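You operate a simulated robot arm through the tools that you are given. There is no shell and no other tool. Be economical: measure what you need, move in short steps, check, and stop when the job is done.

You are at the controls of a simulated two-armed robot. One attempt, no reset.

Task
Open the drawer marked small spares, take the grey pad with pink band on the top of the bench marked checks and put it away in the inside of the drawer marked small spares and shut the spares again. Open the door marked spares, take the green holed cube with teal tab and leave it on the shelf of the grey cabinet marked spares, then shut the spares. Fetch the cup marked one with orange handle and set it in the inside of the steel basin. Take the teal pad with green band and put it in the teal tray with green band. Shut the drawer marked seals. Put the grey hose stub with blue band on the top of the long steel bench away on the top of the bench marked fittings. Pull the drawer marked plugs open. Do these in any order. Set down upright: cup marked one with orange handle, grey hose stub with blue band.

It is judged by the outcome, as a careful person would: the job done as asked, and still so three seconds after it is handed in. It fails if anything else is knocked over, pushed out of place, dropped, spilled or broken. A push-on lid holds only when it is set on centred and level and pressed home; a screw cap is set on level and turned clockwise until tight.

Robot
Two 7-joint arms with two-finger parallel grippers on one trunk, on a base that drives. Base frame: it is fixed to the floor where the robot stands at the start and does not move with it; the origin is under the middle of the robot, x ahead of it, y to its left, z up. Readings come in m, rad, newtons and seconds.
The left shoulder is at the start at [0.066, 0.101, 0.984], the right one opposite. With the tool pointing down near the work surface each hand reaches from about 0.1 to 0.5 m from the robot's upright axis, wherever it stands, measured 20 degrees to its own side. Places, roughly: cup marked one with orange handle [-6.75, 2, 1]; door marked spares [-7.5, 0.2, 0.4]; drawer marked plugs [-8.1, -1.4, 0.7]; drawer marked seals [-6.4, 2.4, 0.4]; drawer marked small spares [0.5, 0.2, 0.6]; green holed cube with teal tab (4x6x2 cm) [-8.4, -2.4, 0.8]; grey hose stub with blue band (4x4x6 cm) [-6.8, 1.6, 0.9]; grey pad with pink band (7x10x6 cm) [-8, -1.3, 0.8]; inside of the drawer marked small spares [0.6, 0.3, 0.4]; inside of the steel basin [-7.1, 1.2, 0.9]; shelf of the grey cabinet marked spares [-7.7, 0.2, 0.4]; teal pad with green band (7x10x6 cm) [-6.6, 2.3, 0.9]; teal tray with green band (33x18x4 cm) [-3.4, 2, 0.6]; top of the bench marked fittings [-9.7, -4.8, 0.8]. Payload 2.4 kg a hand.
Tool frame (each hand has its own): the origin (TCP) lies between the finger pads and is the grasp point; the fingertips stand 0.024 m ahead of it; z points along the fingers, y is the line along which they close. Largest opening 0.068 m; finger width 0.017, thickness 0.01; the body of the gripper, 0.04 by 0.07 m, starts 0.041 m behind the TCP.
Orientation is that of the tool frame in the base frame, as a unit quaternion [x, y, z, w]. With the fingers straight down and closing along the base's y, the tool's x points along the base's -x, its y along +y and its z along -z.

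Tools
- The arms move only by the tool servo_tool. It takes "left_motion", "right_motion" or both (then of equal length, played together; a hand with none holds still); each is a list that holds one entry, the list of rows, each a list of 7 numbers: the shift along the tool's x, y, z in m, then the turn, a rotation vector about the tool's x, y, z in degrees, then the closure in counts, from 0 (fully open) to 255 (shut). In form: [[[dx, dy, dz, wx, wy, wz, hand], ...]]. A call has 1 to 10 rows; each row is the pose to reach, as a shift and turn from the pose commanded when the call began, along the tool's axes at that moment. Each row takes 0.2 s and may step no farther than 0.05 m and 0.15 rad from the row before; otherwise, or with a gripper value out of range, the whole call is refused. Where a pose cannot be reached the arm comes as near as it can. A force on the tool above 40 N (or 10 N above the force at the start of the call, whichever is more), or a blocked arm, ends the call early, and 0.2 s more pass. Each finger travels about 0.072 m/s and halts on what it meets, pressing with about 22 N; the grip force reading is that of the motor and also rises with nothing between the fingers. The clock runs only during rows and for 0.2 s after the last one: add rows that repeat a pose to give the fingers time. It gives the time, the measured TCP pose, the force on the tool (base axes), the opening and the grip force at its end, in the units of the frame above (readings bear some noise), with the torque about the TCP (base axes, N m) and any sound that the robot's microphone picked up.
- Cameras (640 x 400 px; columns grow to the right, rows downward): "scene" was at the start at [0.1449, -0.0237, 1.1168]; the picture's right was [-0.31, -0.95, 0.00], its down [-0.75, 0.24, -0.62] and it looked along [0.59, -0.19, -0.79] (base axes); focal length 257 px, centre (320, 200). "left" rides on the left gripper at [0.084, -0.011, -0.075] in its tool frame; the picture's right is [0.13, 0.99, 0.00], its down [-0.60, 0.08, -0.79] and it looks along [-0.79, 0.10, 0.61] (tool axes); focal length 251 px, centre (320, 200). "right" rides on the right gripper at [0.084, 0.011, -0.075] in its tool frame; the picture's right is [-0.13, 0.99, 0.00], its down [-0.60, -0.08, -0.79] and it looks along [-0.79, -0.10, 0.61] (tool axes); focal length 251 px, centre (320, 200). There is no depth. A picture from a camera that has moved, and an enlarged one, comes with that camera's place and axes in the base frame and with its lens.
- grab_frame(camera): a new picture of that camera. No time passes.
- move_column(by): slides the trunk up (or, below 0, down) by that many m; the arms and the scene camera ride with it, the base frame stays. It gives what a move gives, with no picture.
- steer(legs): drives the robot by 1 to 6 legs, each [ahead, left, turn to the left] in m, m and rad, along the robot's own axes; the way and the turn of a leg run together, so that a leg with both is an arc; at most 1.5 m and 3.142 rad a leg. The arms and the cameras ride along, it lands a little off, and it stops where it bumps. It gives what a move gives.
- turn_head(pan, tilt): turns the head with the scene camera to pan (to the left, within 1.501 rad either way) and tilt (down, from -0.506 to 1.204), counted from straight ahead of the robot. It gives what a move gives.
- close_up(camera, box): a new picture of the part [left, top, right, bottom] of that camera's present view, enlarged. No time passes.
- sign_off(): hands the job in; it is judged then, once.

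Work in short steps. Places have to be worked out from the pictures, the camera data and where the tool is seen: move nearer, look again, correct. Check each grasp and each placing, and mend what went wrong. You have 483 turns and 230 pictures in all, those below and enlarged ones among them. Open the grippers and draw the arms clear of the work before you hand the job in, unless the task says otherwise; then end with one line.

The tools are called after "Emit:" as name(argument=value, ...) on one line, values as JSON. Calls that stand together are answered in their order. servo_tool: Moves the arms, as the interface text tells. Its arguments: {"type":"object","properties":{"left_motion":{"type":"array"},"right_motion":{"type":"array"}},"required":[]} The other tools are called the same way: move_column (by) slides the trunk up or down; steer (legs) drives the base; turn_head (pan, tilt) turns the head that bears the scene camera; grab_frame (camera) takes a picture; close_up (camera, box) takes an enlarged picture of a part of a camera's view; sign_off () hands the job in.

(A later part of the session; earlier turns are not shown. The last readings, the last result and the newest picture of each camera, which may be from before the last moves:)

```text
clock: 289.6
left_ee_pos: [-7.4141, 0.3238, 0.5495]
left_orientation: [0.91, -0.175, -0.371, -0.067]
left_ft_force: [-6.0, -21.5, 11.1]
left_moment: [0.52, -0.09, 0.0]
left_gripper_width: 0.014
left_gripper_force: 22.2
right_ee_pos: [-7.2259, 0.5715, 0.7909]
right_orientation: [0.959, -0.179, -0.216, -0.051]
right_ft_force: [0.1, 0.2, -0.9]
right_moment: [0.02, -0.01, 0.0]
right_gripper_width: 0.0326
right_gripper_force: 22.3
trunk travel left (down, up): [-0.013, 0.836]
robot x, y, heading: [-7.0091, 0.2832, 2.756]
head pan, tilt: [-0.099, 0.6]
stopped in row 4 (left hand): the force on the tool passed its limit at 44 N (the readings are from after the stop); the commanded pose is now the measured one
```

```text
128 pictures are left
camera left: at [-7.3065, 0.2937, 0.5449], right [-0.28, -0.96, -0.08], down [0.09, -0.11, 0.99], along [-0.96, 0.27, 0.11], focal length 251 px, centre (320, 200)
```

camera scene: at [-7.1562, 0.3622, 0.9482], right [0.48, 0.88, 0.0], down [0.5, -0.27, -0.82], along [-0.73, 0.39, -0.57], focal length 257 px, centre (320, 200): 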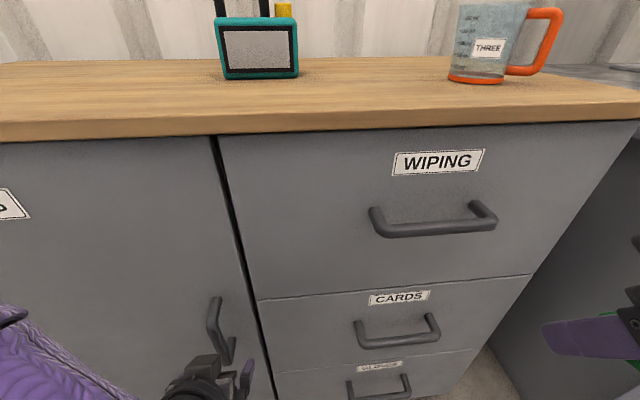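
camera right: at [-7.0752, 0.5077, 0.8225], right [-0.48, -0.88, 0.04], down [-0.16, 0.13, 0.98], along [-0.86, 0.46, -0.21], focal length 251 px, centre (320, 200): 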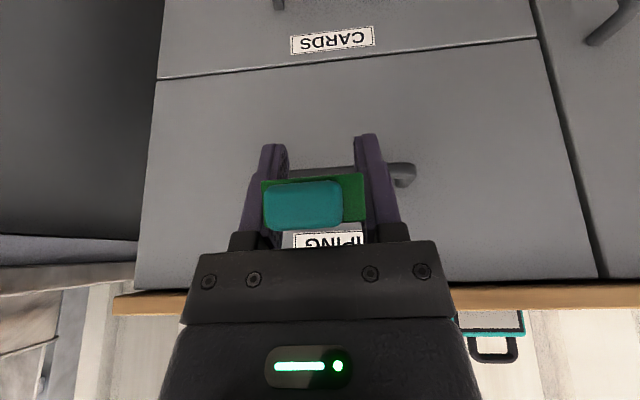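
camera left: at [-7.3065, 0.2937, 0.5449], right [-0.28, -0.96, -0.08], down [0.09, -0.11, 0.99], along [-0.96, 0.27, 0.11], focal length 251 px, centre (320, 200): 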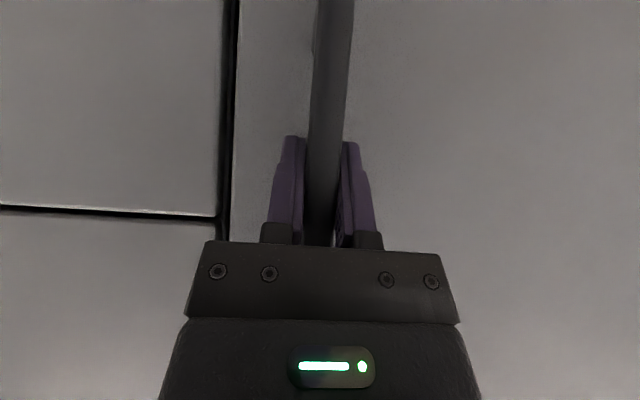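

Gripped. Open by orbiting the base around the hinge (arc leg): first φ=0.3 rad.

Emit:
steer(legs=[[-0.084, 0.065, -0.15], [-0.084, 0.065, -0.15]])

Emit:
grab_frame(camera="scene")

```text
clock: 291.0
left_ee_pos: [-7.3575, 0.288, 0.5494]
left_orientation: [0.893, -0.244, -0.365, -0.097]
left_ft_force: [-1.2, -1.4, 1.2]
left_moment: [0.47, -0.22, -0.01]
left_gripper_width: 0.0138
left_gripper_force: 33.7
right_ee_pos: [-7.1333, 0.5042, 0.7915]
right_orientation: [0.942, -0.253, -0.212, -0.067]
right_ft_force: [0.8, -0.3, -0.2]
right_moment: [-0.03, 0.0, 0.0]
right_gripper_width: 0.0328
right_gripper_force: 22.5
trunk travel left (down, up): [-0.013, 0.836]
robot x, y, heading: [-6.9634, 0.1816, 2.597]
head pan, tilt: [-0.099, 0.6]
stopped in leg 2: the force on the tool passed its limit at 48 N (the readings are from after the stop); the commanded pose is now the measured one
```

```text
127 pictures are left
camera scene: at [-7.1461, 0.3073, 0.9481], right [0.6, 0.8, 0.0], down [0.45, -0.34, -0.82], along [-0.66, 0.5, -0.57], focal length 257 px, centre (320, 200)
```

scene: 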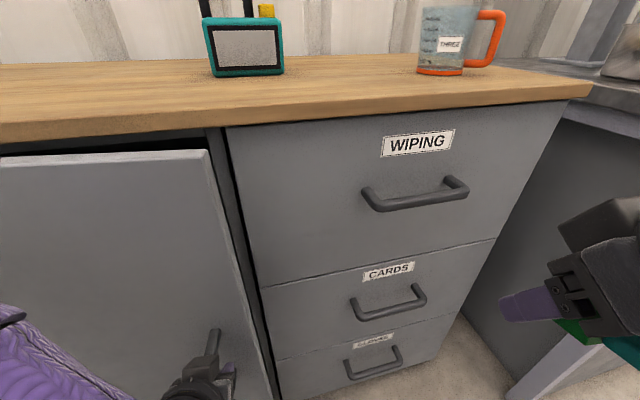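

Door is moving; refined hinge ≈(-7.611,-0.048). Continue the orbit.

Emit:
steer(legs=[[-0.064, 0.052, -0.12], [-0.064, 0.052, -0.12], [-0.064, 0.052, -0.12]])

```text
clock: 293.2
left_ee_pos: [-7.2712, 0.2052, 0.5493]
left_orientation: [0.848, -0.372, -0.346, -0.15]
left_ft_force: [1.1, 1.8, -2.5]
left_moment: [0.4, 0.06, -0.09]
left_gripper_width: 0.0139
left_gripper_force: 33.5
right_ee_pos: [-6.998, 0.3475, 0.7918]
right_orientation: [0.896, -0.384, -0.201, -0.096]
right_ft_force: [0.4, 0.2, -0.4]
right_moment: [0.0, 0.0, -0.01]
right_gripper_width: 0.0329
right_gripper_force: 22.2
trunk travel left (down, up): [-0.013, 0.836]
robot x, y, heading: [-6.927, -0.0051, 2.308]
head pan, tilt: [-0.099, 0.6]
stopped in leg 3: the force on the tool passed its limit at 42 N (the readings are from after the stop); the commanded pose is now the measured one
```

Good progress (~0.45 rad). Continue.

Emit:
steer(legs=[[-0.064, 0.051, -0.12], [-0.064, 0.051, -0.12]])

Emit:
steer(legs=[[-0.064, 0.051, -0.12], [-0.064, 0.051, -0.12]])

Emit:
grab_frame(camera="scene")

```text
clock: 295.1
left_ee_pos: [-7.2177, 0.1206, 0.5504]
left_orientation: [0.797, -0.472, -0.323, -0.192]
left_ft_force: [1.4, 1.8, 3.9]
left_moment: [-0.52, -0.1, -0.01]
left_gripper_width: 0.0137
left_gripper_force: 33.6
right_ee_pos: [-6.919, 0.1949, 0.7912]
right_orientation: [0.845, -0.487, -0.188, -0.12]
right_ft_force: [-0.1, 0.2, 0.0]
right_moment: [0.0, 0.0, 0.0]
right_gripper_width: 0.033
right_gripper_force: 21.5
trunk travel left (down, up): [-0.013, 0.836]
robot x, y, heading: [-6.9294, -0.1698, 2.075]
head pan, tilt: [-0.099, 0.6]
stopped in leg 2: the force on the tool passed its limit at 42 N (the readings are from after the stop); the commanded pose is now the measured one
```

```text
clock: 297.2
left_ee_pos: [-7.1847, 0.0241, 0.5498]
left_orientation: [0.733, -0.568, -0.296, -0.232]
left_ft_force: [3.1, 0.5, 0.7]
left_moment: [-0.33, 0.29, -0.02]
left_gripper_width: 0.0136
left_gripper_force: 34.5
right_ee_pos: [-6.8793, 0.025, 0.7918]
right_orientation: [0.778, -0.587, -0.172, -0.141]
right_ft_force: [-0.9, 0.9, 0.6]
right_moment: [-0.03, 0.0, -0.03]
right_gripper_width: 0.0329
right_gripper_force: 21.6
trunk travel left (down, up): [-0.013, 0.836]
robot x, y, heading: [-6.9772, -0.3266, 1.832]
head pan, tilt: [-0.099, 0.6]
stopped in leg 2: the force on the tool passed its limit at 40 N (the readings are from after the stop); the commanded pose is now the measured one
```

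```text
126 pictures are left
camera scene: at [-7.0245, -0.1068, 0.9482], right [0.99, 0.15, 0.0], down [0.09, -0.56, -0.82], along [-0.13, 0.81, -0.57], focal length 257 px, centre (320, 200)
```

scene: 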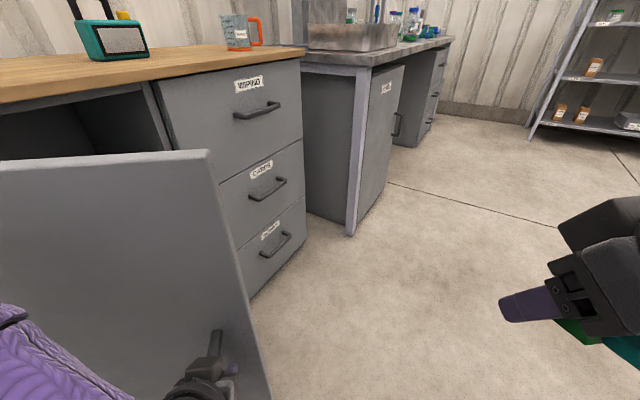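

Door ~53° open. Orbit another ~0.35 rad.

Emit:
steer(legs=[[-0.064, 0.051, -0.12], [-0.064, 0.051, -0.12]])

Emit:
steer(legs=[[-0.064, 0.051, -0.12]])

Emit:
grab_frame(camera="scene")

```text
clock: 298.8
left_ee_pos: [-7.1755, -0.0451, 0.5506]
left_orientation: [0.678, -0.632, -0.271, -0.258]
left_ft_force: [3.7, -0.4, -2.1]
left_moment: [0.05, 0.65, -0.03]
left_gripper_width: 0.014
left_gripper_force: 33.9
right_ee_pos: [-6.8764, -0.0994, 0.7914]
right_orientation: [0.724, -0.653, -0.158, -0.156]
right_ft_force: [-0.5, 0.0, -0.2]
right_moment: [0.01, -0.04, 0.0]
right_gripper_width: 0.0329
right_gripper_force: 22.2
trunk travel left (down, up): [-0.013, 0.836]
robot x, y, heading: [-7.0334, -0.4249, 1.649]
head pan, tilt: [-0.099, 0.6]
stopped in leg 2: the force on the tool passed its limit at 42 N (the readings are from after the stop); the commanded pose is now the measured one
```

```text
clock: 299.9
left_ee_pos: [-7.1747, -0.0949, 0.5507]
left_orientation: [-0.637, 0.674, 0.253, 0.275]
left_ft_force: [37.9, -2.9, -10.1]
left_moment: [-0.17, 0.92, 0.11]
left_gripper_width: 0.0139
left_gripper_force: 33.9
right_ee_pos: [-6.8855, -0.1856, 0.7894]
right_orientation: [-0.682, 0.697, 0.148, 0.164]
right_ft_force: [-0.5, 0.6, -0.4]
right_moment: [0.01, 0.0, -0.02]
right_gripper_width: 0.0329
right_gripper_force: 21.9
trunk travel left (down, up): [-0.013, 0.836]
robot x, y, heading: [-7.0827, -0.4869, 1.525]
head pan, tilt: [-0.099, 0.6]
```

```text
125 pictures are left
camera scene: at [-7.0623, -0.2677, 0.9479], right [0.99, -0.14, 0.0], down [-0.08, -0.56, -0.82], along [0.12, 0.82, -0.57], focal length 257 px, centre (320, 200)
```

scene: 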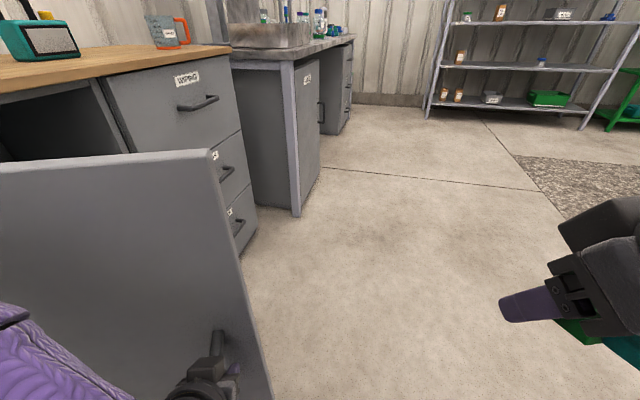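

Door is ~70° open. Release the handle and back the hand off.

Emit:
servo_tool(left_motion=[[[0, 0, 0, 0, 0, 0, 100], [0, 0, 0, 0, 0, 0, 0], [0, 0, 0, 0, 0, 0, 0], [0, 0, 0, 0, 0, 0, 0]]])

Emit:
steer(legs=[[-0.2, 0, 0]])

Emit:
grab_frame(camera="scene")

```text
clock: 300.9
left_ee_pos: [-7.1758, -0.096, 0.5493]
left_orientation: [-0.638, 0.673, 0.254, 0.277]
left_ft_force: [0.0, -0.7, -0.1]
left_moment: [0.03, 0.01, -0.01]
left_gripper_width: 0.0679
left_gripper_force: 0.1
right_ee_pos: [-6.887, -0.1848, 0.7908]
right_orientation: [-0.682, 0.697, 0.148, 0.166]
right_ft_force: [-0.1, 0.3, -0.5]
right_moment: [0.01, -0.02, -0.02]
right_gripper_width: 0.0328
right_gripper_force: 21.7
trunk travel left (down, up): [-0.013, 0.836]
robot x, y, heading: [-7.0858, -0.4902, 1.534]
head pan, tilt: [-0.099, 0.6]
```

```text
clock: 302.4
left_ee_pos: [-7.1852, -0.2942, 0.5489]
left_orientation: [-0.639, 0.672, 0.254, 0.276]
left_ft_force: [0.0, -0.4, -0.3]
left_moment: [-0.02, 0.0, -0.02]
left_gripper_width: 0.068
left_gripper_force: 0.1
right_ee_pos: [-6.8943, -0.3844, 0.7907]
right_orientation: [-0.682, 0.696, 0.149, 0.166]
right_ft_force: [0.3, -0.4, 0.3]
right_moment: [-0.05, 0.02, 0.0]
right_gripper_width: 0.0328
right_gripper_force: 22.1
trunk travel left (down, up): [-0.013, 0.836]
robot x, y, heading: [-7.0918, -0.6871, 1.53]
head pan, tilt: [-0.099, 0.6]
```

```text
124 pictures are left
camera scene: at [-7.0729, -0.4668, 0.9481], right [0.99, -0.14, 0.0], down [-0.08, -0.56, -0.82], along [0.12, 0.82, -0.57], focal length 257 px, centre (320, 200)
```

scene: 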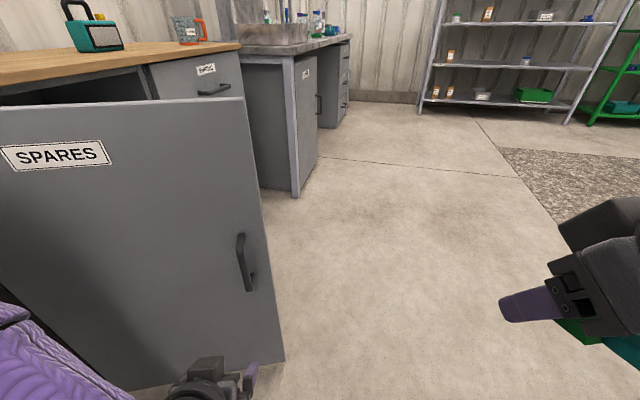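

The door stays open. Before entering with the cube I need to know where my left elbow is; look left.

Emit:
turn_head(pan=1.2, tilt=0.9)

Emit:
grab_frame(camera="scene")

```text
clock: 303.9
left_ee_pos: [-7.1842, -0.294, 0.5494]
left_orientation: [-0.638, 0.672, 0.254, 0.276]
left_ft_force: [-0.5, -0.5, 0.7]
left_moment: [0.02, -0.02, 0.0]
left_gripper_width: 0.0679
left_gripper_force: 0.1
right_ee_pos: [-6.8946, -0.3837, 0.7904]
right_orientation: [-0.682, 0.696, 0.149, 0.166]
right_ft_force: [-0.1, -0.6, -0.3]
right_moment: [-0.02, -0.02, -0.01]
right_gripper_width: 0.033
right_gripper_force: 21.8
trunk travel left (down, up): [-0.013, 0.836]
robot x, y, heading: [-7.0936, -0.6864, 1.527]
head pan, tilt: [1.201, 0.901]
```

```text
123 pictures are left
camera scene: at [-7.1546, -0.524, 0.9234], right [0.4, 0.92, 0.0], down [0.72, -0.32, -0.62], along [-0.57, 0.25, -0.78], focal length 257 px, centre (320, 200)
```

scene: 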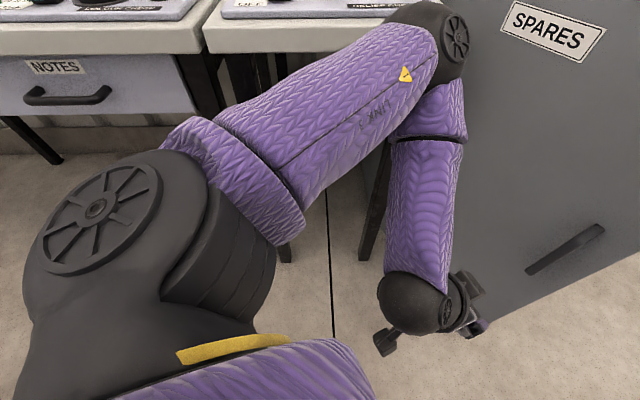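

Elbow sits ahead-left at z≈0.8. I'll raise the trunk 0.2 and the left hand another 0.25 so the left arm passes above the door (top 0.85), then reposition in front of the opening.

Emit:
move_column(by=0.2)

Emit:
servo_tool(left_motion=[[[-0.03, 0, -0.03, 0, 0, 0, 0], [-0.06, 0, -0.06, 0, 0, 0, 0], [-0.09, 0, -0.09, 0, 0, 0, 0], [-0.12, 0, -0.12, 0, 0, 0, 0], [-0.15, 0, -0.15, 0, 0, 0, 0], [-0.18, 0, -0.18, 0, 0, 0, 0], [-0.21, 0, -0.21, 0, 0, 0, 0]]])

Emit:
grab_frame(camera="scene")

```text
clock: 306.1
left_ee_pos: [-7.1843, -0.2945, 0.7491]
left_orientation: [-0.639, 0.672, 0.254, 0.275]
left_ft_force: [0.3, 0.8, 0.1]
left_moment: [-0.01, -0.01, -0.01]
left_gripper_width: 0.0681
left_gripper_force: 0.0
right_ee_pos: [-6.8954, -0.3843, 0.9915]
right_orientation: [-0.682, 0.697, 0.148, 0.165]
right_ft_force: [0.5, -0.1, -0.8]
right_moment: [0.0, 0.02, 0.01]
right_gripper_width: 0.0327
right_gripper_force: 21.9
trunk travel left (down, up): [-0.213, 0.637]
robot x, y, heading: [-7.0915, -0.6852, 1.524]
head pan, tilt: [1.201, 0.901]
```

```text
clock: 307.7
left_ee_pos: [-7.1883, -0.289, 1.0461]
left_orientation: [-0.638, 0.673, 0.253, 0.276]
left_ft_force: [0.2, -0.5, 0.7]
left_moment: [0.03, 0.02, 0.0]
left_gripper_width: 0.0682
left_gripper_force: 0.1
right_ee_pos: [-6.8951, -0.3842, 0.9918]
right_orientation: [-0.683, 0.696, 0.149, 0.165]
right_ft_force: [0.1, 1.0, 0.4]
right_moment: [0.03, 0.02, 0.0]
right_gripper_width: 0.0329
right_gripper_force: 22.2
trunk travel left (down, up): [-0.213, 0.637]
robot x, y, heading: [-7.0917, -0.6876, 1.532]
head pan, tilt: [1.201, 0.901]
```

```text
122 pictures are left
camera scene: at [-7.1574, -0.5892, 1.1304], right [0.4, 0.92, 0.0], down [0.72, -0.31, -0.62], along [-0.57, 0.25, -0.78], focal length 257 px, centre (320, 200)
```

scene: 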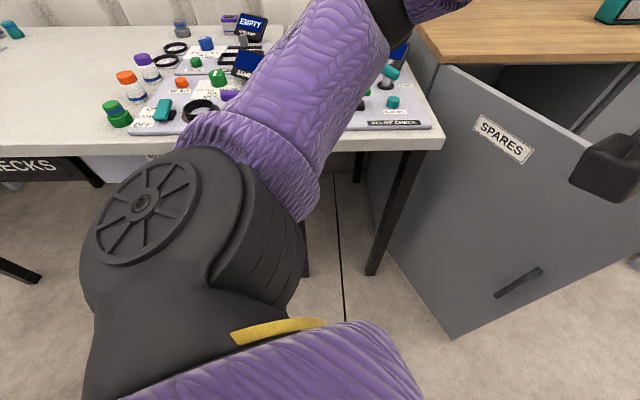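

Left arm is now above the door. Turn to face the wall and move in front of the opening.

Emit:
steer(legs=[[0, 0, 1.215], [-0.1, -0.8, 0]])

Emit:
turn_head(pan=0.1, tilt=0.75)

Emit:
grab_frame(camera="scene")

```text
clock: 315.0
left_ee_pos: [-7.0917, 0.0521, 1.0468]
left_orientation: [0.906, -0.193, -0.367, -0.084]
left_ft_force: [0.2, -0.4, -0.1]
left_moment: [0.0, 0.02, 0.01]
left_gripper_width: 0.0679
left_gripper_force: 0.0
right_ee_pos: [-6.897, 0.2923, 0.9914]
right_orientation: [0.957, -0.188, -0.216, -0.052]
right_ft_force: [-0.5, -0.1, -0.3]
right_moment: [0.0, 0.0, 0.0]
right_gripper_width: 0.0329
right_gripper_force: 22.0
trunk travel left (down, up): [-0.213, 0.637]
robot x, y, heading: [-6.6841, -0.0053, 2.729]
head pan, tilt: [1.201, 0.901]
```

```text
clock: 316.3
left_ee_pos: [-7.0922, 0.0521, 1.0452]
left_orientation: [0.907, -0.193, -0.366, -0.084]
left_ft_force: [-0.3, 0.6, -0.4]
left_moment: [0.01, -0.01, 0.01]
left_gripper_width: 0.068
left_gripper_force: 0.0
right_ee_pos: [-6.8975, 0.2916, 0.9919]
right_orientation: [0.957, -0.189, -0.216, -0.052]
right_ft_force: [0.4, 0.1, -1.3]
right_moment: [-0.01, -0.01, 0.0]
right_gripper_width: 0.0328
right_gripper_force: 21.9
trunk travel left (down, up): [-0.213, 0.637]
robot x, y, heading: [-6.6834, -0.0037, 2.732]
head pan, tilt: [0.099, 0.75]
```

```text
121 pictures are left
camera scene: at [-6.8253, 0.0512, 1.1423], right [0.31, 0.95, 0.0], down [0.65, -0.21, -0.73], along [-0.7, 0.22, -0.68], focal length 257 px, centre (320, 200)
```

scene: 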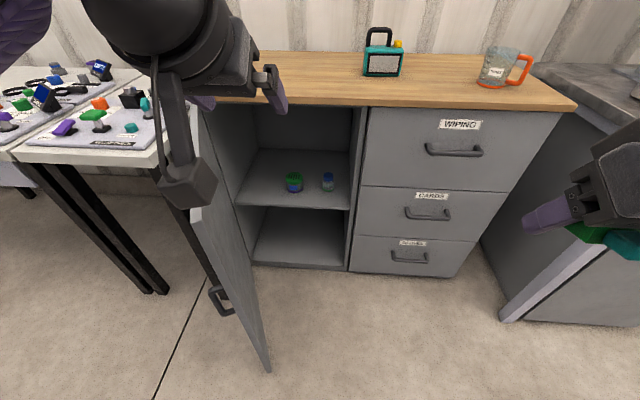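

The shelf is visible with two items on it. Zoom in.

Emit:
close_up(camera="scene", box=[210, 100, 370, 280])

```text
2.22 times, centred on (290, 190) of scene
camera zoom: at [-6.8253, 0.0512, 1.1423], right [0.31, 0.95, 0.0], down [0.65, -0.21, -0.73], along [-0.7, 0.22, -0.68], focal length 572 px, centre (387, 222)
```

zoom: 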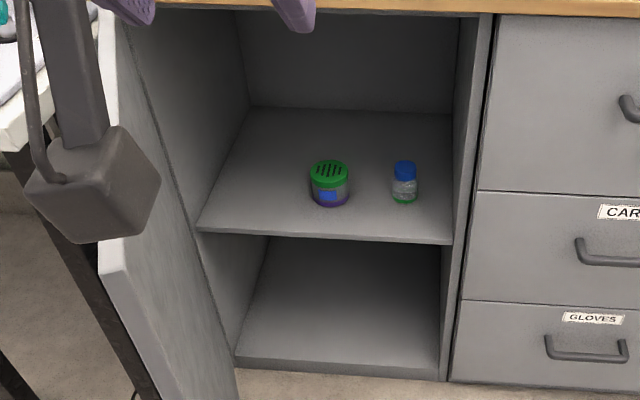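

Shelf top z≈0.455; free spot left of the jar at ≈(-7.636,0.088). Extend the right hand down-forward and restore the grasp pitch (~41°) so the cube is level.

Emit:
servo_tool(right_motion=[[[0, 0, 0.045, 0, -2, 0, 255], [0, 0, 0.09, 0, -4, 0, 255], [0, 0, 0.135, 0, -6, 0, 255], [0, 0, 0.18, 0, -8, 0, 255], [0.002, 0, 0.225, 0, -10, 0, 255], [0.004, 0, 0.27, 0, -12, 0, 255], [0.006, 0, 0.315, 0, -14, 0, 255], [0.008, 0, 0.36, 0, -16, 0, 255]]])

Emit:
grab_frame(camera="scene")

```text
clock: 318.1
left_ee_pos: [-7.092, 0.0526, 1.0459]
left_orientation: [0.907, -0.193, -0.366, -0.084]
left_ft_force: [-0.1, -0.8, 0.6]
left_moment: [0.0, -0.04, -0.02]
left_gripper_width: 0.068
left_gripper_force: 0.1
right_ee_pos: [-7.0241, 0.3601, 0.7163]
right_orientation: [0.918, -0.179, -0.344, -0.078]
right_ft_force: [-0.3, -0.6, -0.1]
right_moment: [0.01, -0.01, 0.01]
right_gripper_width: 0.033
right_gripper_force: 22.3
right hand out of reach, approached as far as the arm can: row 8
trunk travel left (down, up): [-0.213, 0.637]
robot x, y, heading: [-6.686, 0.0015, 2.731]
head pan, tilt: [0.099, 0.75]
```

```text
119 pictures are left
camera scene: at [-6.8255, 0.0512, 1.1423], right [0.31, 0.95, 0.0], down [0.65, -0.21, -0.73], along [-0.7, 0.22, -0.68], focal length 257 px, centre (320, 200)
```

scene: 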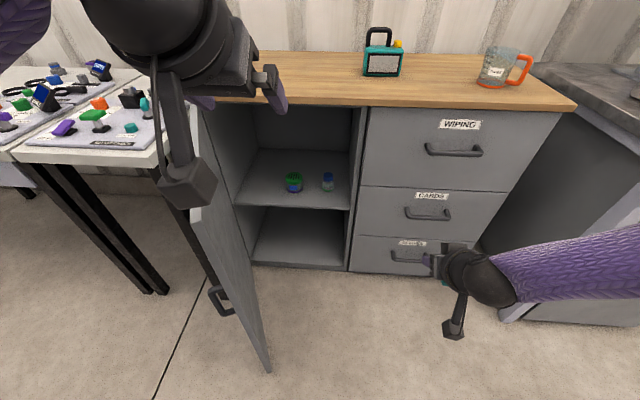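

The right elbow may be what collides with the drawers; look at it.

Emit:
turn_head(pan=-0.8, tilt=0.75)

Emit:
grab_frame(camera="scene")

```text
clock: 319.3
left_ee_pos: [-7.0905, 0.0529, 1.0468]
left_orientation: [0.907, -0.193, -0.365, -0.084]
left_ft_force: [0.6, -0.3, 0.1]
left_moment: [0.03, -0.02, -0.01]
left_gripper_width: 0.068
left_gripper_force: 0.1
right_ee_pos: [-7.024, 0.3597, 0.7157]
right_orientation: [0.918, -0.179, -0.345, -0.078]
right_ft_force: [-0.4, -0.4, -0.4]
right_moment: [0.02, 0.0, -0.01]
right_gripper_width: 0.0328
right_gripper_force: 22.0
trunk travel left (down, up): [-0.213, 0.637]
robot x, y, heading: [-6.683, -0.0009, 2.732]
head pan, tilt: [-0.799, 0.75]
```

```text
118 pictures are left
camera scene: at [-6.7758, 0.1034, 1.1423], right [0.94, 0.35, 0.0], down [0.24, -0.64, -0.73], along [-0.26, 0.68, -0.68], focal length 257 px, centre (320, 200)
```

scene: 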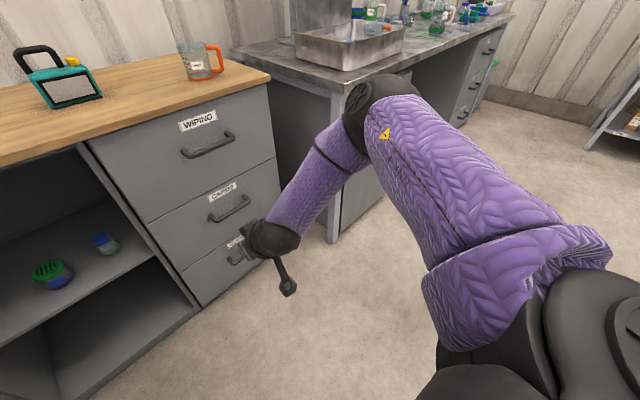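

Elbow is ~0.39 ahead and 0.46 right of the axis. Try extending the arm itself further (fwd 0.1, down 0.2, left 0.1), in free space, to bring the elbow back relative to the hand.

Emit:
servo_tool(left_motion=[[[0.006, 0, -0.03, 0, 0, 0, 0], [0.012, 0, -0.06, 0, 0, 0, 0], [0.018, 0, -0.09, 0, 0, 0, 0], [0.024, 0, -0.12, 0, 0, 0, 0], [0.03, 0, -0.15, 0, 0, 0, 0], [0.035, 0, -0.177, 0, 0, 0, 0]]], right_motion=[[[0.01, 0.015, 0.035, 0, 0, 0, 255], [0.02, 0.03, 0.07, 0, 0, 0, 255], [0.03, 0.05, 0.105, 0, 0, 0, 255], [0.04, 0.07, 0.14, 0, 0, 0, 255], [0.05, 0.085, 0.175, 0, 0, 0, 255], [0.06, 0.1, 0.21, 0, 0, 0, 255]]])

Emit:
grab_frame(camera="scene")

```text
clock: 320.7
left_ee_pos: [-6.9562, -0.0101, 1.1491]
left_orientation: [0.907, -0.193, -0.365, -0.084]
left_ft_force: [-0.1, -0.5, -0.1]
left_moment: [0.0, 0.0, -0.02]
left_gripper_width: 0.0681
left_gripper_force: 0.3
right_ee_pos: [-7.0328, 0.3561, 0.7147]
right_orientation: [0.917, -0.179, -0.347, -0.079]
right_ft_force: [0.1, 0.1, -0.2]
right_moment: [0.0, 0.04, 0.0]
right_gripper_width: 0.0328
right_gripper_force: 21.6
right hand out of reach, approached as far as the arm can: row 1, 2, 3, 4, 5, 6
trunk travel left (down, up): [-0.213, 0.637]
robot x, y, heading: [-6.6864, 0.0015, 2.729]
head pan, tilt: [-0.799, 0.75]
```

```text
117 pictures are left
camera scene: at [-6.7756, 0.1034, 1.1423], right [0.94, 0.35, 0.0], down [0.24, -0.64, -0.73], along [-0.26, 0.68, -0.68], focal length 257 px, centre (320, 200)
```

scene: 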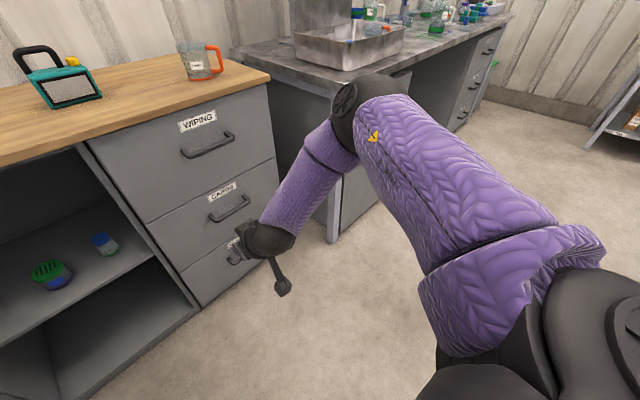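

The arm is at a joint limit there. A flatter hand (pitch ~70°) keeps the forearm and elbow in front of the drawers. Test: pitch the right hand 28° more and lower the trunk.

Emit:
servo_tool(right_motion=[[[0, 0, 0, 0, -7, 0, 255], [0, 0, 0, 0, -14, 0, 255], [0, 0, 0, 0, -21, 0, 255], [0, 0, 0, 0, -28, 0, 255]]])

Emit:
move_column(by=-0.2)

Emit:
grab_frame(camera="scene")

```text
clock: 321.7
left_ee_pos: [-6.9562, -0.0105, 1.1491]
left_orientation: [0.906, -0.192, -0.366, -0.084]
left_ft_force: [0.9, -0.5, 0.3]
left_moment: [0.03, -0.05, -0.02]
left_gripper_width: 0.0679
left_gripper_force: 0.0
right_ee_pos: [-7.1094, 0.3198, 0.8559]
right_orientation: [0.825, -0.166, -0.526, -0.124]
right_ft_force: [-0.3, -0.4, 0.5]
right_moment: [0.01, -0.04, -0.04]
right_gripper_width: 0.0331
right_gripper_force: 21.8
right hand out of reach, approached as far as the arm can: row 1, 2, 3, 4
trunk travel left (down, up): [-0.213, 0.637]
robot x, y, heading: [-6.6853, 0.0013, 2.729]
head pan, tilt: [-0.799, 0.75]
```

```text
clock: 323.9
left_ee_pos: [-6.973, -0.0034, 0.9406]
left_orientation: [0.915, -0.196, -0.343, -0.08]
left_ft_force: [-0.2, 0.4, 0.1]
left_moment: [0.02, -0.01, -0.04]
left_gripper_width: 0.0684
left_gripper_force: 0.0
right_ee_pos: [-7.116, 0.3242, 0.6232]
right_orientation: [0.845, -0.172, -0.493, -0.117]
right_ft_force: [-0.3, -0.5, -0.2]
right_moment: [0.01, 0.01, -0.06]
right_gripper_width: 0.0329
right_gripper_force: 22.2
trunk travel left (down, up): [-0.013, 0.836]
robot x, y, heading: [-6.6843, -0.0024, 2.727]
head pan, tilt: [-0.799, 0.75]
```

```text
116 pictures are left
camera scene: at [-6.8353, 0.1294, 0.9354], right [0.94, 0.35, 0.0], down [0.24, -0.64, -0.73], along [-0.26, 0.68, -0.68], focal length 257 px, centre (320, 200)
```

scene: 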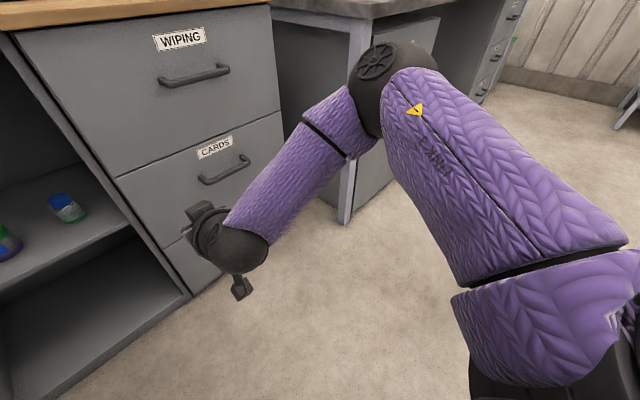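

At pitch 61° the hand can't get low enough. Test a cross-body pose: pitch back ~+18° and shift left 0.15, down.

Emit:
servo_tool(right_motion=[[[0.0, 0.03, 0.0, 0, 5, 0, 255], [0.0, 0.06, 0.0, 0, 10, 0, 255], [0.02, 0.09, 0.0, 0, 15, 0, 255], [0.05, 0.12, 0.01, 0, 18, 0, 255], [0.08, 0.15, 0.02, 0, 18, 0, 255], [0.11, 0.15, 0.03, 0, 18, 0, 255]]])

Emit:
grab_frame(camera="scene")

```text
clock: 325.3
left_ee_pos: [-6.9724, -0.0012, 0.942]
left_orientation: [0.915, -0.194, -0.344, -0.079]
left_ft_force: [0.1, -0.3, -0.1]
left_moment: [-0.02, -0.01, -0.01]
left_gripper_width: 0.0681
left_gripper_force: 0.0
right_ee_pos: [-7.0859, 0.2647, 0.568]
right_orientation: [0.912, -0.188, -0.354, -0.089]
right_ft_force: [0.0, -0.3, 0.1]
right_moment: [0.0, -0.02, 0.0]
right_gripper_width: 0.0329
right_gripper_force: 22.6
right hand out of reach, approached as far as the arm can: row 2, 3, 4, 5, 6
trunk travel left (down, up): [-0.013, 0.836]
robot x, y, heading: [-6.6869, -0.0013, 2.732]
head pan, tilt: [-0.799, 0.75]
```

```text
115 pictures are left
camera scene: at [-6.8354, 0.1294, 0.9353], right [0.94, 0.35, 0.0], down [0.24, -0.64, -0.73], along [-0.26, 0.68, -0.68], focal length 257 px, centre (320, 200)
```

scene: 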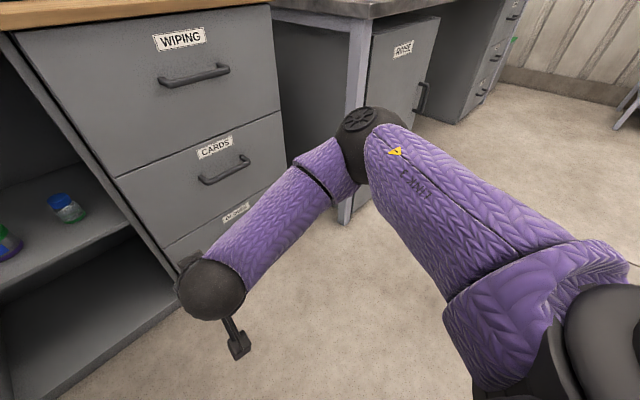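

Cross-body doesn't help enough. Alternative: stand side-on (wall on my right) and reach sideways with the right arm. Test that posture here in free space: swing the right hand to the right with a 60° right yaw.

Emit:
servo_tool(right_motion=[[[0.016, -0.04, -0.013, 5.1, 0.2, 5.5, 255], [0.032, -0.08, -0.026, 10.2, 0.4, 11, 255], [0.048, -0.12, -0.04, 15.3, 0.6, 16.5, 255], [0.065, -0.16, -0.053, 20.4, 0.9, 22, 255], [0.081, -0.2, -0.066, 25.4, 1.1, 27.5, 255], [0.097, -0.24, -0.08, 30.5, 1.3, 33, 255], [0.113, -0.28, -0.093, 35.6, 1.5, 38.5, 255], [0.129, -0.32, -0.106, 40.7, 1.7, 44, 255]]])

Emit:
turn_head(pan=-1.0, tilt=0.75)

Emit:
grab_frame(camera="scene")

```text
clock: 327.1
left_ee_pos: [-6.9727, -0.0026, 0.9405]
left_orientation: [0.915, -0.196, -0.343, -0.081]
left_ft_force: [-0.6, -0.1, -0.9]
left_moment: [-0.02, 0.02, 0.01]
left_gripper_width: 0.0679
left_gripper_force: 0.0
right_ee_pos: [-6.8054, 0.4912, 0.5707]
right_orientation: [0.696, -0.619, -0.262, -0.253]
right_ft_force: [-0.7, 0.8, 0.3]
right_moment: [-0.03, 0.0, -0.02]
right_gripper_width: 0.0331
right_gripper_force: 21.5
trunk travel left (down, up): [-0.013, 0.836]
robot x, y, heading: [-6.6842, -0.0023, 2.733]
head pan, tilt: [-0.799, 0.75]
```

```text
clock: 327.8
left_ee_pos: [-6.9718, -0.0031, 0.941]
left_orientation: [0.916, -0.195, -0.343, -0.079]
left_ft_force: [0.3, -0.3, -0.2]
left_moment: [0.02, 0.02, 0.01]
left_gripper_width: 0.0682
left_gripper_force: 0.1
right_ee_pos: [-6.8066, 0.4913, 0.57]
right_orientation: [0.696, -0.618, -0.263, -0.253]
right_ft_force: [-0.3, 0.6, -0.5]
right_moment: [-0.05, 0.02, -0.04]
right_gripper_width: 0.0329
right_gripper_force: 22.2
trunk travel left (down, up): [-0.013, 0.836]
robot x, y, heading: [-6.6823, 0.0029, 2.73]
head pan, tilt: [-1.0, 0.75]
```

```text
114 pictures are left
camera scene: at [-6.8193, 0.1337, 0.9353], right [0.99, 0.16, 0.0], down [0.11, -0.67, -0.73], along [-0.12, 0.72, -0.68], focal length 257 px, centre (320, 200)
```

scene: 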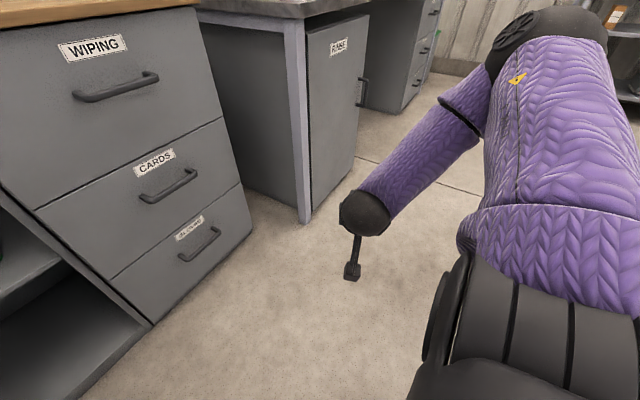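

Reachable without limits. Try further: yaw 30° more and extend 0.3 to the right, to see where the elbow goes when the arm is straighter.

Emit:
servo_tool(right_motion=[[[-0.021, -0.034, 0.021, 2.9, 0.1, 3.1, 255], [-0.043, -0.067, 0.042, 5.8, 0.2, 6.3, 255], [-0.064, -0.101, 0.063, 8.7, 0.3, 9.4, 255], [-0.086, -0.134, 0.085, 11.7, 0.4, 12.6, 255], [-0.107, -0.168, 0.106, 14.6, 0.6, 15.7, 255], [-0.129, -0.202, 0.127, 17.5, 0.7, 18.9, 255], [-0.15, -0.2355, 0.148, 20.4, 0.8, 22, 255]]])

Emit:
turn_head(pan=-1.3, tilt=0.7)

Emit:
grab_frame(camera="scene")

```text
clock: 329.4
left_ee_pos: [-6.9737, -0.0022, 0.9402]
left_orientation: [0.915, -0.195, -0.343, -0.079]
left_ft_force: [0.2, -0.4, 0.0]
left_moment: [0.03, -0.03, -0.02]
left_gripper_width: 0.0678
left_gripper_force: 0.0
right_ee_pos: [-6.5931, 0.7254, 0.5695]
right_orientation: [-0.511, 0.778, 0.188, 0.313]
right_ft_force: [-0.2, -0.2, 0.1]
right_moment: [0.02, 0.02, 0.05]
right_gripper_width: 0.0326
right_gripper_force: 21.9
trunk travel left (down, up): [-0.013, 0.836]
robot x, y, heading: [-6.6816, -0.0047, 2.734]
head pan, tilt: [-1.0, 0.75]
```

```text
clock: 330.2
left_ee_pos: [-6.9749, -0.0013, 0.9416]
left_orientation: [0.916, -0.195, -0.342, -0.079]
left_ft_force: [-0.8, 0.0, -0.5]
left_moment: [-0.01, 0.02, 0.02]
left_gripper_width: 0.0675
left_gripper_force: 0.0
right_ee_pos: [-6.5921, 0.7248, 0.5705]
right_orientation: [-0.512, 0.777, 0.189, 0.314]
right_ft_force: [-0.8, 0.4, -1.5]
right_moment: [0.01, 0.01, -0.04]
right_gripper_width: 0.0329
right_gripper_force: 21.5
trunk travel left (down, up): [-0.013, 0.836]
robot x, y, heading: [-6.6821, -0.0019, 2.732]
head pan, tilt: [-1.3, 0.7]
```

```text
113 pictures are left
camera scene: at [-6.7941, 0.1361, 0.9395], right [0.99, -0.14, 0.0], down [-0.09, -0.64, -0.76], along [0.11, 0.76, -0.64], focal length 257 px, centre (320, 200)
```

scene: 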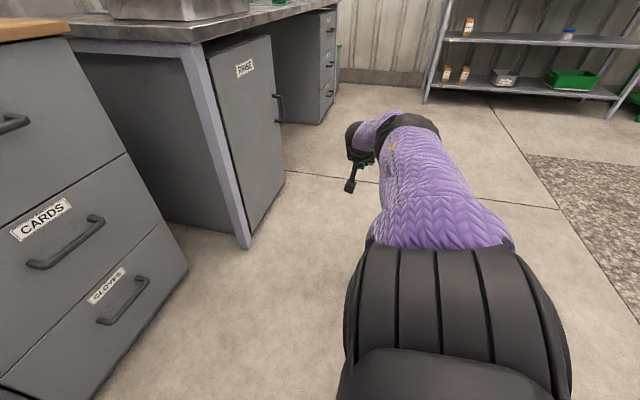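

Excellent: the arm stretches straight out sideways with the elbow behind the hand. Now test lowering 9 cm and 14 cm towards the front in this posture.

Emit:
servo_tool(right_motion=[[[0.015, 0.035, 0.016, 0, 0, 0, 255], [0.03, 0.07, 0.033, 0, 0, 0, 255], [0.046, 0.105, 0.05, 0, 0, 0, 255], [0.061, 0.14, 0.066, 0, 0, 0, 255]]])

```text
clock: 331.2
left_ee_pos: [-6.9738, -0.0018, 0.9404]
left_orientation: [0.915, -0.195, -0.343, -0.08]
left_ft_force: [0.3, -0.4, -0.9]
left_moment: [-0.01, -0.01, -0.02]
left_gripper_width: 0.0681
left_gripper_force: 0.0
right_ee_pos: [-6.6759, 0.7283, 0.5134]
right_orientation: [-0.512, 0.777, 0.188, 0.314]
right_ft_force: [-0.1, 0.6, -1.4]
right_moment: [0.01, -0.01, -0.03]
right_gripper_width: 0.0331
right_gripper_force: 21.5
right hand out of reach, approached as far as the arm can: row 1, 2, 3, 4
trunk travel left (down, up): [-0.013, 0.836]
robot x, y, heading: [-6.6833, -0.0011, 2.732]
head pan, tilt: [-1.3, 0.7]
```

Nearly there (z 0.513). Try 5 cm lower with 6 cm less lateral extension.

Emit:
servo_tool(right_motion=[[[0.035, 0, 0.0, 0, 0, 0, 255], [0.075, 0, 0.0, 0, 0, 0, 255], [0.075, 0, 0.0, 0, 0, 0, 255]]])

Emit:
grab_frame(camera="scene")

```text
clock: 332.0
left_ee_pos: [-6.9738, -0.0024, 0.9408]
left_orientation: [0.915, -0.194, -0.344, -0.08]
left_ft_force: [-0.3, -0.2, -0.2]
left_moment: [0.01, 0.01, 0.01]
left_gripper_width: 0.0678
left_gripper_force: 0.0
right_ee_pos: [-6.6954, 0.6777, 0.4644]
right_orientation: [-0.511, 0.777, 0.188, 0.314]
right_ft_force: [-0.2, -0.6, -0.4]
right_moment: [-0.01, 0.02, -0.01]
right_gripper_width: 0.0331
right_gripper_force: 21.8
trunk travel left (down, up): [-0.013, 0.836]
robot x, y, heading: [-6.6843, 0.0004, 2.735]
head pan, tilt: [-1.3, 0.7]
```

```text
112 pictures are left
camera scene: at [-6.7941, 0.1361, 0.9395], right [0.99, -0.14, 0.0], down [-0.09, -0.64, -0.76], along [0.11, 0.76, -0.64], focal length 257 px, centre (320, 200)
```

scene: 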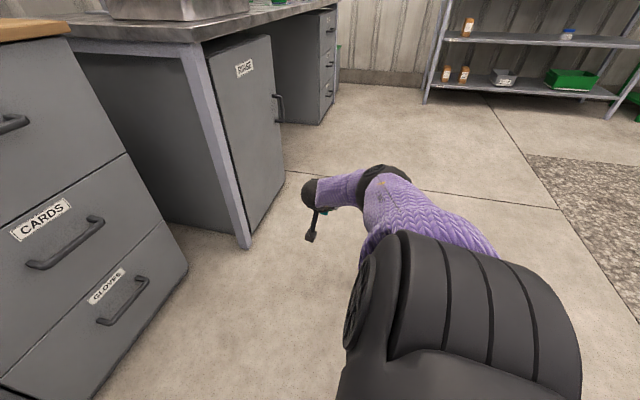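

z 0.464 reachable at 0.62 m lateral. Raise 5 cm, then turn left in place so the wall is on my right (hand sweeps in front of the drawers with ~9 cm clearance).

Emit:
move_column(by=0.06)

Emit:
steer(legs=[[0, 0, 1.575]])

Emit:
turn_head(pan=-1.2, tilt=0.75)

Emit:
grab_frame(camera="scene")

```text
clock: 333.0
left_ee_pos: [-6.9744, -0.0031, 1.0005]
left_orientation: [0.915, -0.195, -0.343, -0.079]
left_ft_force: [0.1, 0.4, 0.2]
left_moment: [0.0, 0.02, -0.01]
left_gripper_width: 0.068
left_gripper_force: 0.0
right_ee_pos: [-6.6956, 0.6778, 0.5253]
right_orientation: [-0.512, 0.778, 0.187, 0.314]
right_ft_force: [-0.7, 0.0, -0.5]
right_moment: [-0.01, 0.0, 0.01]
right_gripper_width: 0.033
right_gripper_force: 21.4
trunk travel left (down, up): [-0.073, 0.777]
robot x, y, heading: [-6.6819, 0.0003, 2.735]
head pan, tilt: [-1.3, 0.7]
```

```text
clock: 337.2
left_ee_pos: [-6.6878, -0.2911, 0.9993]
left_orientation: [0.79, 0.502, -0.301, 0.183]
left_ft_force: [0.2, 0.2, 0.1]
left_moment: [0.01, -0.04, -0.02]
left_gripper_width: 0.0679
left_gripper_force: 0.0
right_ee_pos: [-7.3632, 0.0002, 0.5255]
right_orientation: [0.91, -0.196, -0.354, -0.091]
right_ft_force: [-0.4, -0.4, -0.2]
right_moment: [0.01, 0.04, 0.02]
right_gripper_width: 0.0331
right_gripper_force: 22.5
trunk travel left (down, up): [-0.073, 0.777]
robot x, y, heading: [-6.6814, -0.0028, -1.999]
head pan, tilt: [-1.3, 0.7]
```

```text
clock: 337.9
left_ee_pos: [-6.6879, -0.2904, 1.0]
left_orientation: [0.79, 0.502, -0.301, 0.184]
left_ft_force: [-0.5, 1.1, -0.2]
left_moment: [-0.02, -0.01, -0.02]
left_gripper_width: 0.068
left_gripper_force: 0.0
right_ee_pos: [-7.3618, -0.0007, 0.5248]
right_orientation: [0.91, -0.196, -0.354, -0.092]
right_ft_force: [0.2, -0.4, -1.5]
right_moment: [-0.02, 0.05, 0.01]
right_gripper_width: 0.033
right_gripper_force: 22.1
trunk travel left (down, up): [-0.073, 0.777]
robot x, y, heading: [-6.682, -0.0014, -1.993]
head pan, tilt: [-1.201, 0.75]
```

```text
111 pictures are left
camera scene: at [-6.8125, -0.0986, 0.9982], right [0.06, 1.0, 0.0], down [0.68, -0.04, -0.73], along [-0.73, 0.04, -0.68], focal length 257 px, centre (320, 200)
```

scene: 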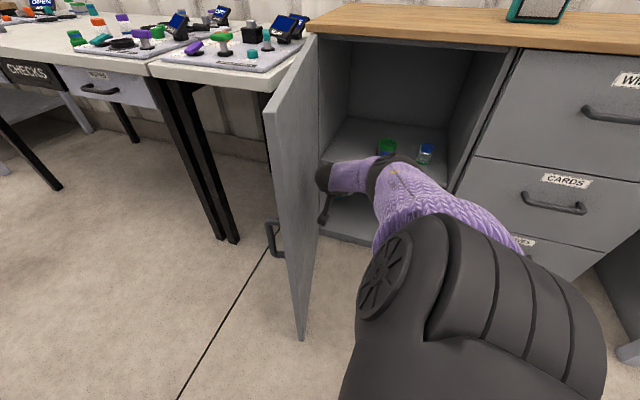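

The hand is just inside the door. Nudge forward 7 cm so the hand's side pushes the door wider open.

Emit:
steer(legs=[[0.07, 0, 0]])

Emit:
grab_frame(camera="scene")

```text
clock: 338.9
left_ee_pos: [-6.7168, -0.3546, 0.9995]
left_orientation: [0.79, 0.502, -0.3, 0.184]
left_ft_force: [0.0, 0.2, 0.3]
left_moment: [-0.04, -0.01, 0.03]
left_gripper_width: 0.0679
left_gripper_force: 0.1
right_ee_pos: [-7.3913, -0.0645, 0.5243]
right_orientation: [0.91, -0.197, -0.354, -0.092]
right_ft_force: [0.1, 0.3, 0.2]
right_moment: [0.01, -0.01, 0.0]
right_gripper_width: 0.033
right_gripper_force: 21.8
trunk travel left (down, up): [-0.073, 0.777]
robot x, y, heading: [-6.711, -0.067, -2.002]
head pan, tilt: [-1.201, 0.75]
```

```text
110 pictures are left
camera scene: at [-6.8418, -0.1624, 0.9982], right [0.06, 1.0, 0.0], down [0.68, -0.04, -0.73], along [-0.73, 0.04, -0.68], focal length 257 px, centre (320, 200)
```

scene: 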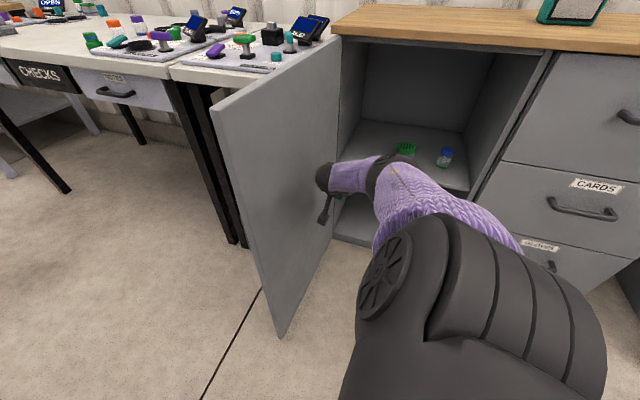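

Door is ~90° open. Move back 4 cm and right 0.2 into the cabinet, then look.

Emit:
steer(legs=[[-0.037, 0, 0], [0, -0.2, 0]])

Emit:
grab_frame(camera="scene")

Emit:
grab_frame(camera="right")

```text
clock: 340.9
left_ee_pos: [-6.8807, -0.2399, 1.0]
left_orientation: [0.791, 0.501, -0.301, 0.183]
left_ft_force: [-0.1, -0.1, 1.0]
left_moment: [0.02, 0.02, -0.01]
left_gripper_width: 0.0683
left_gripper_force: 0.0
right_ee_pos: [-7.555, 0.055, 0.5254]
right_orientation: [0.909, -0.198, -0.354, -0.093]
right_ft_force: [0.1, 0.5, 0.3]
right_moment: [0.0, -0.01, 0.04]
right_gripper_width: 0.033
right_gripper_force: 22.2
trunk travel left (down, up): [-0.073, 0.777]
robot x, y, heading: [-6.88, 0.0515, -2.003]
head pan, tilt: [-1.201, 0.75]
```

```text
109 pictures are left
camera scene: at [-7.0059, -0.0466, 0.9982], right [0.06, 1.0, 0.0], down [0.68, -0.04, -0.73], along [-0.73, 0.05, -0.68], focal length 257 px, centre (320, 200)
```

scene: 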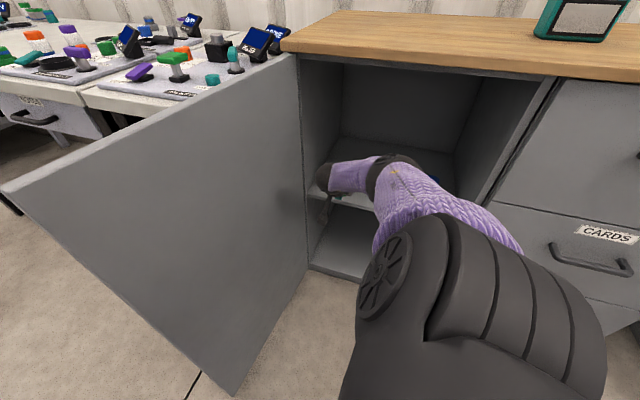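

```text
108 pictures are left
camera right: at [-7.4575, -0.0034, 0.5232], right [-0.51, -0.86, 0.06], down [0.11, 0.0, 0.99], along [-0.85, 0.51, 0.09], focal length 251 px, centre (320, 200)
```

right: 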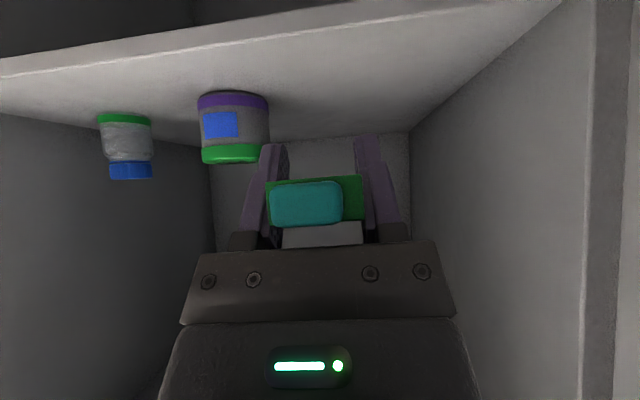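

The hand is over the shelf between jar and left wall. Move 8.7 cm further in.

Emit:
steer(legs=[[0.014, -0.087, 0]])

Emit:
grab_frame(camera="right")

```text
clock: 342.0
left_ee_pos: [-6.9659, -0.2158, 1.0004]
left_orientation: [0.79, 0.501, -0.301, 0.183]
left_ft_force: [-0.2, 0.9, 0.0]
left_moment: [-0.03, 0.0, -0.02]
left_gripper_width: 0.0678
left_gripper_force: 0.0
right_ee_pos: [-7.6403, 0.0775, 0.5259]
right_orientation: [0.909, -0.198, -0.354, -0.093]
right_ft_force: [0.1, -0.2, -1.3]
right_moment: [0.0, 0.03, -0.01]
right_gripper_width: 0.0329
right_gripper_force: 22.6
trunk travel left (down, up): [-0.073, 0.777]
robot x, y, heading: [-6.9611, 0.0751, -2.003]
head pan, tilt: [-1.201, 0.75]
```

```text
107 pictures are left
camera right: at [-7.542, 0.0201, 0.5232], right [-0.51, -0.86, 0.06], down [0.11, 0.0, 0.99], along [-0.85, 0.51, 0.09], focal length 251 px, centre (320, 200)
```

right: 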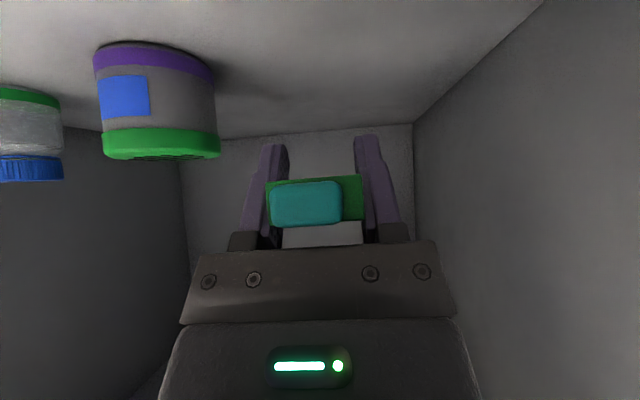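

Well placed. Lower 3.5 cm by column, then feel for contact with small arm steps.

Emit:
move_column(by=-0.035)

Emit:
servo_tool(right_motion=[[[0.002, 0, 0.0022, 0, 0, 0, 255], [0.004, 0, 0.0044, 0, 0, 0, 255], [0.006, 0, 0.0066, 0, 0, 0, 255], [0.008, 0, 0.0088, 0, 0, 0, 255]]])

Emit:
grab_frame(camera="right")

```text
clock: 342.8
left_ee_pos: [-6.967, -0.2141, 0.9659]
left_orientation: [0.79, 0.501, -0.302, 0.184]
left_ft_force: [-0.3, 0.9, 0.8]
left_moment: [0.0, -0.01, 0.01]
left_gripper_width: 0.0677
left_gripper_force: 0.0
right_ee_pos: [-7.6404, 0.0781, 0.4903]
right_orientation: [0.909, -0.198, -0.353, -0.092]
right_ft_force: [0.7, 0.3, -0.9]
right_moment: [0.0, -0.03, 0.01]
right_gripper_width: 0.0329
right_gripper_force: 21.8
trunk travel left (down, up): [-0.038, 0.812]
robot x, y, heading: [-6.9606, 0.0721, -2.0]
head pan, tilt: [-1.201, 0.75]
```

```text
clock: 343.8
left_ee_pos: [-6.9664, -0.2153, 0.9658]
left_orientation: [0.791, 0.5, -0.301, 0.183]
left_ft_force: [0.4, -0.2, -0.4]
left_moment: [-0.02, 0.01, 0.01]
left_gripper_width: 0.0681
left_gripper_force: 0.1
right_ee_pos: [-7.6408, 0.0787, 0.4787]
right_orientation: [0.909, -0.199, -0.354, -0.093]
right_ft_force: [-0.3, 0.2, -0.7]
right_moment: [0.0, 0.03, 0.03]
right_gripper_width: 0.0331
right_gripper_force: 22.3
trunk travel left (down, up): [-0.038, 0.812]
robot x, y, heading: [-6.9588, 0.0739, -2.009]
head pan, tilt: [-1.201, 0.75]
```

```text
106 pictures are left
camera right: at [-7.5424, 0.0206, 0.4768], right [-0.51, -0.86, 0.06], down [0.11, 0.0, 0.99], along [-0.85, 0.51, 0.09], focal length 251 px, centre (320, 200)
```

right: 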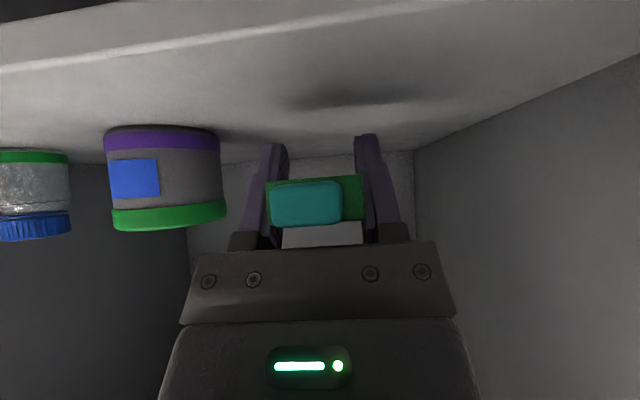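

No contact yet; continue lowering slowly.

Emit:
servo_tool(right_motion=[[[0.002, 0, 0.0022, 0, 0, 0, 255], [0.004, 0, 0.0044, 0, 0, 0, 255], [0.006, 0, 0.0066, 0, 0, 0, 255], [0.008, 0, 0.0088, 0, 0, 0, 255], [0.01, 0, 0.011, 0, 0, 0, 255]]])

```text
clock: 345.0
left_ee_pos: [-6.9657, -0.2144, 0.9658]
left_orientation: [0.791, 0.5, -0.301, 0.183]
left_ft_force: [0.6, 0.3, 0.3]
left_moment: [0.01, -0.01, 0.02]
left_gripper_width: 0.0681
left_gripper_force: 0.0
right_ee_pos: [-7.641, 0.079, 0.4647]
right_orientation: [0.91, -0.198, -0.353, -0.092]
right_ft_force: [-0.3, -0.6, 1.9]
right_moment: [-0.09, 0.01, 0.03]
right_gripper_width: 0.0328
right_gripper_force: 21.8
trunk travel left (down, up): [-0.038, 0.812]
robot x, y, heading: [-6.9617, 0.076, -2.003]
head pan, tilt: [-1.201, 0.75]
```

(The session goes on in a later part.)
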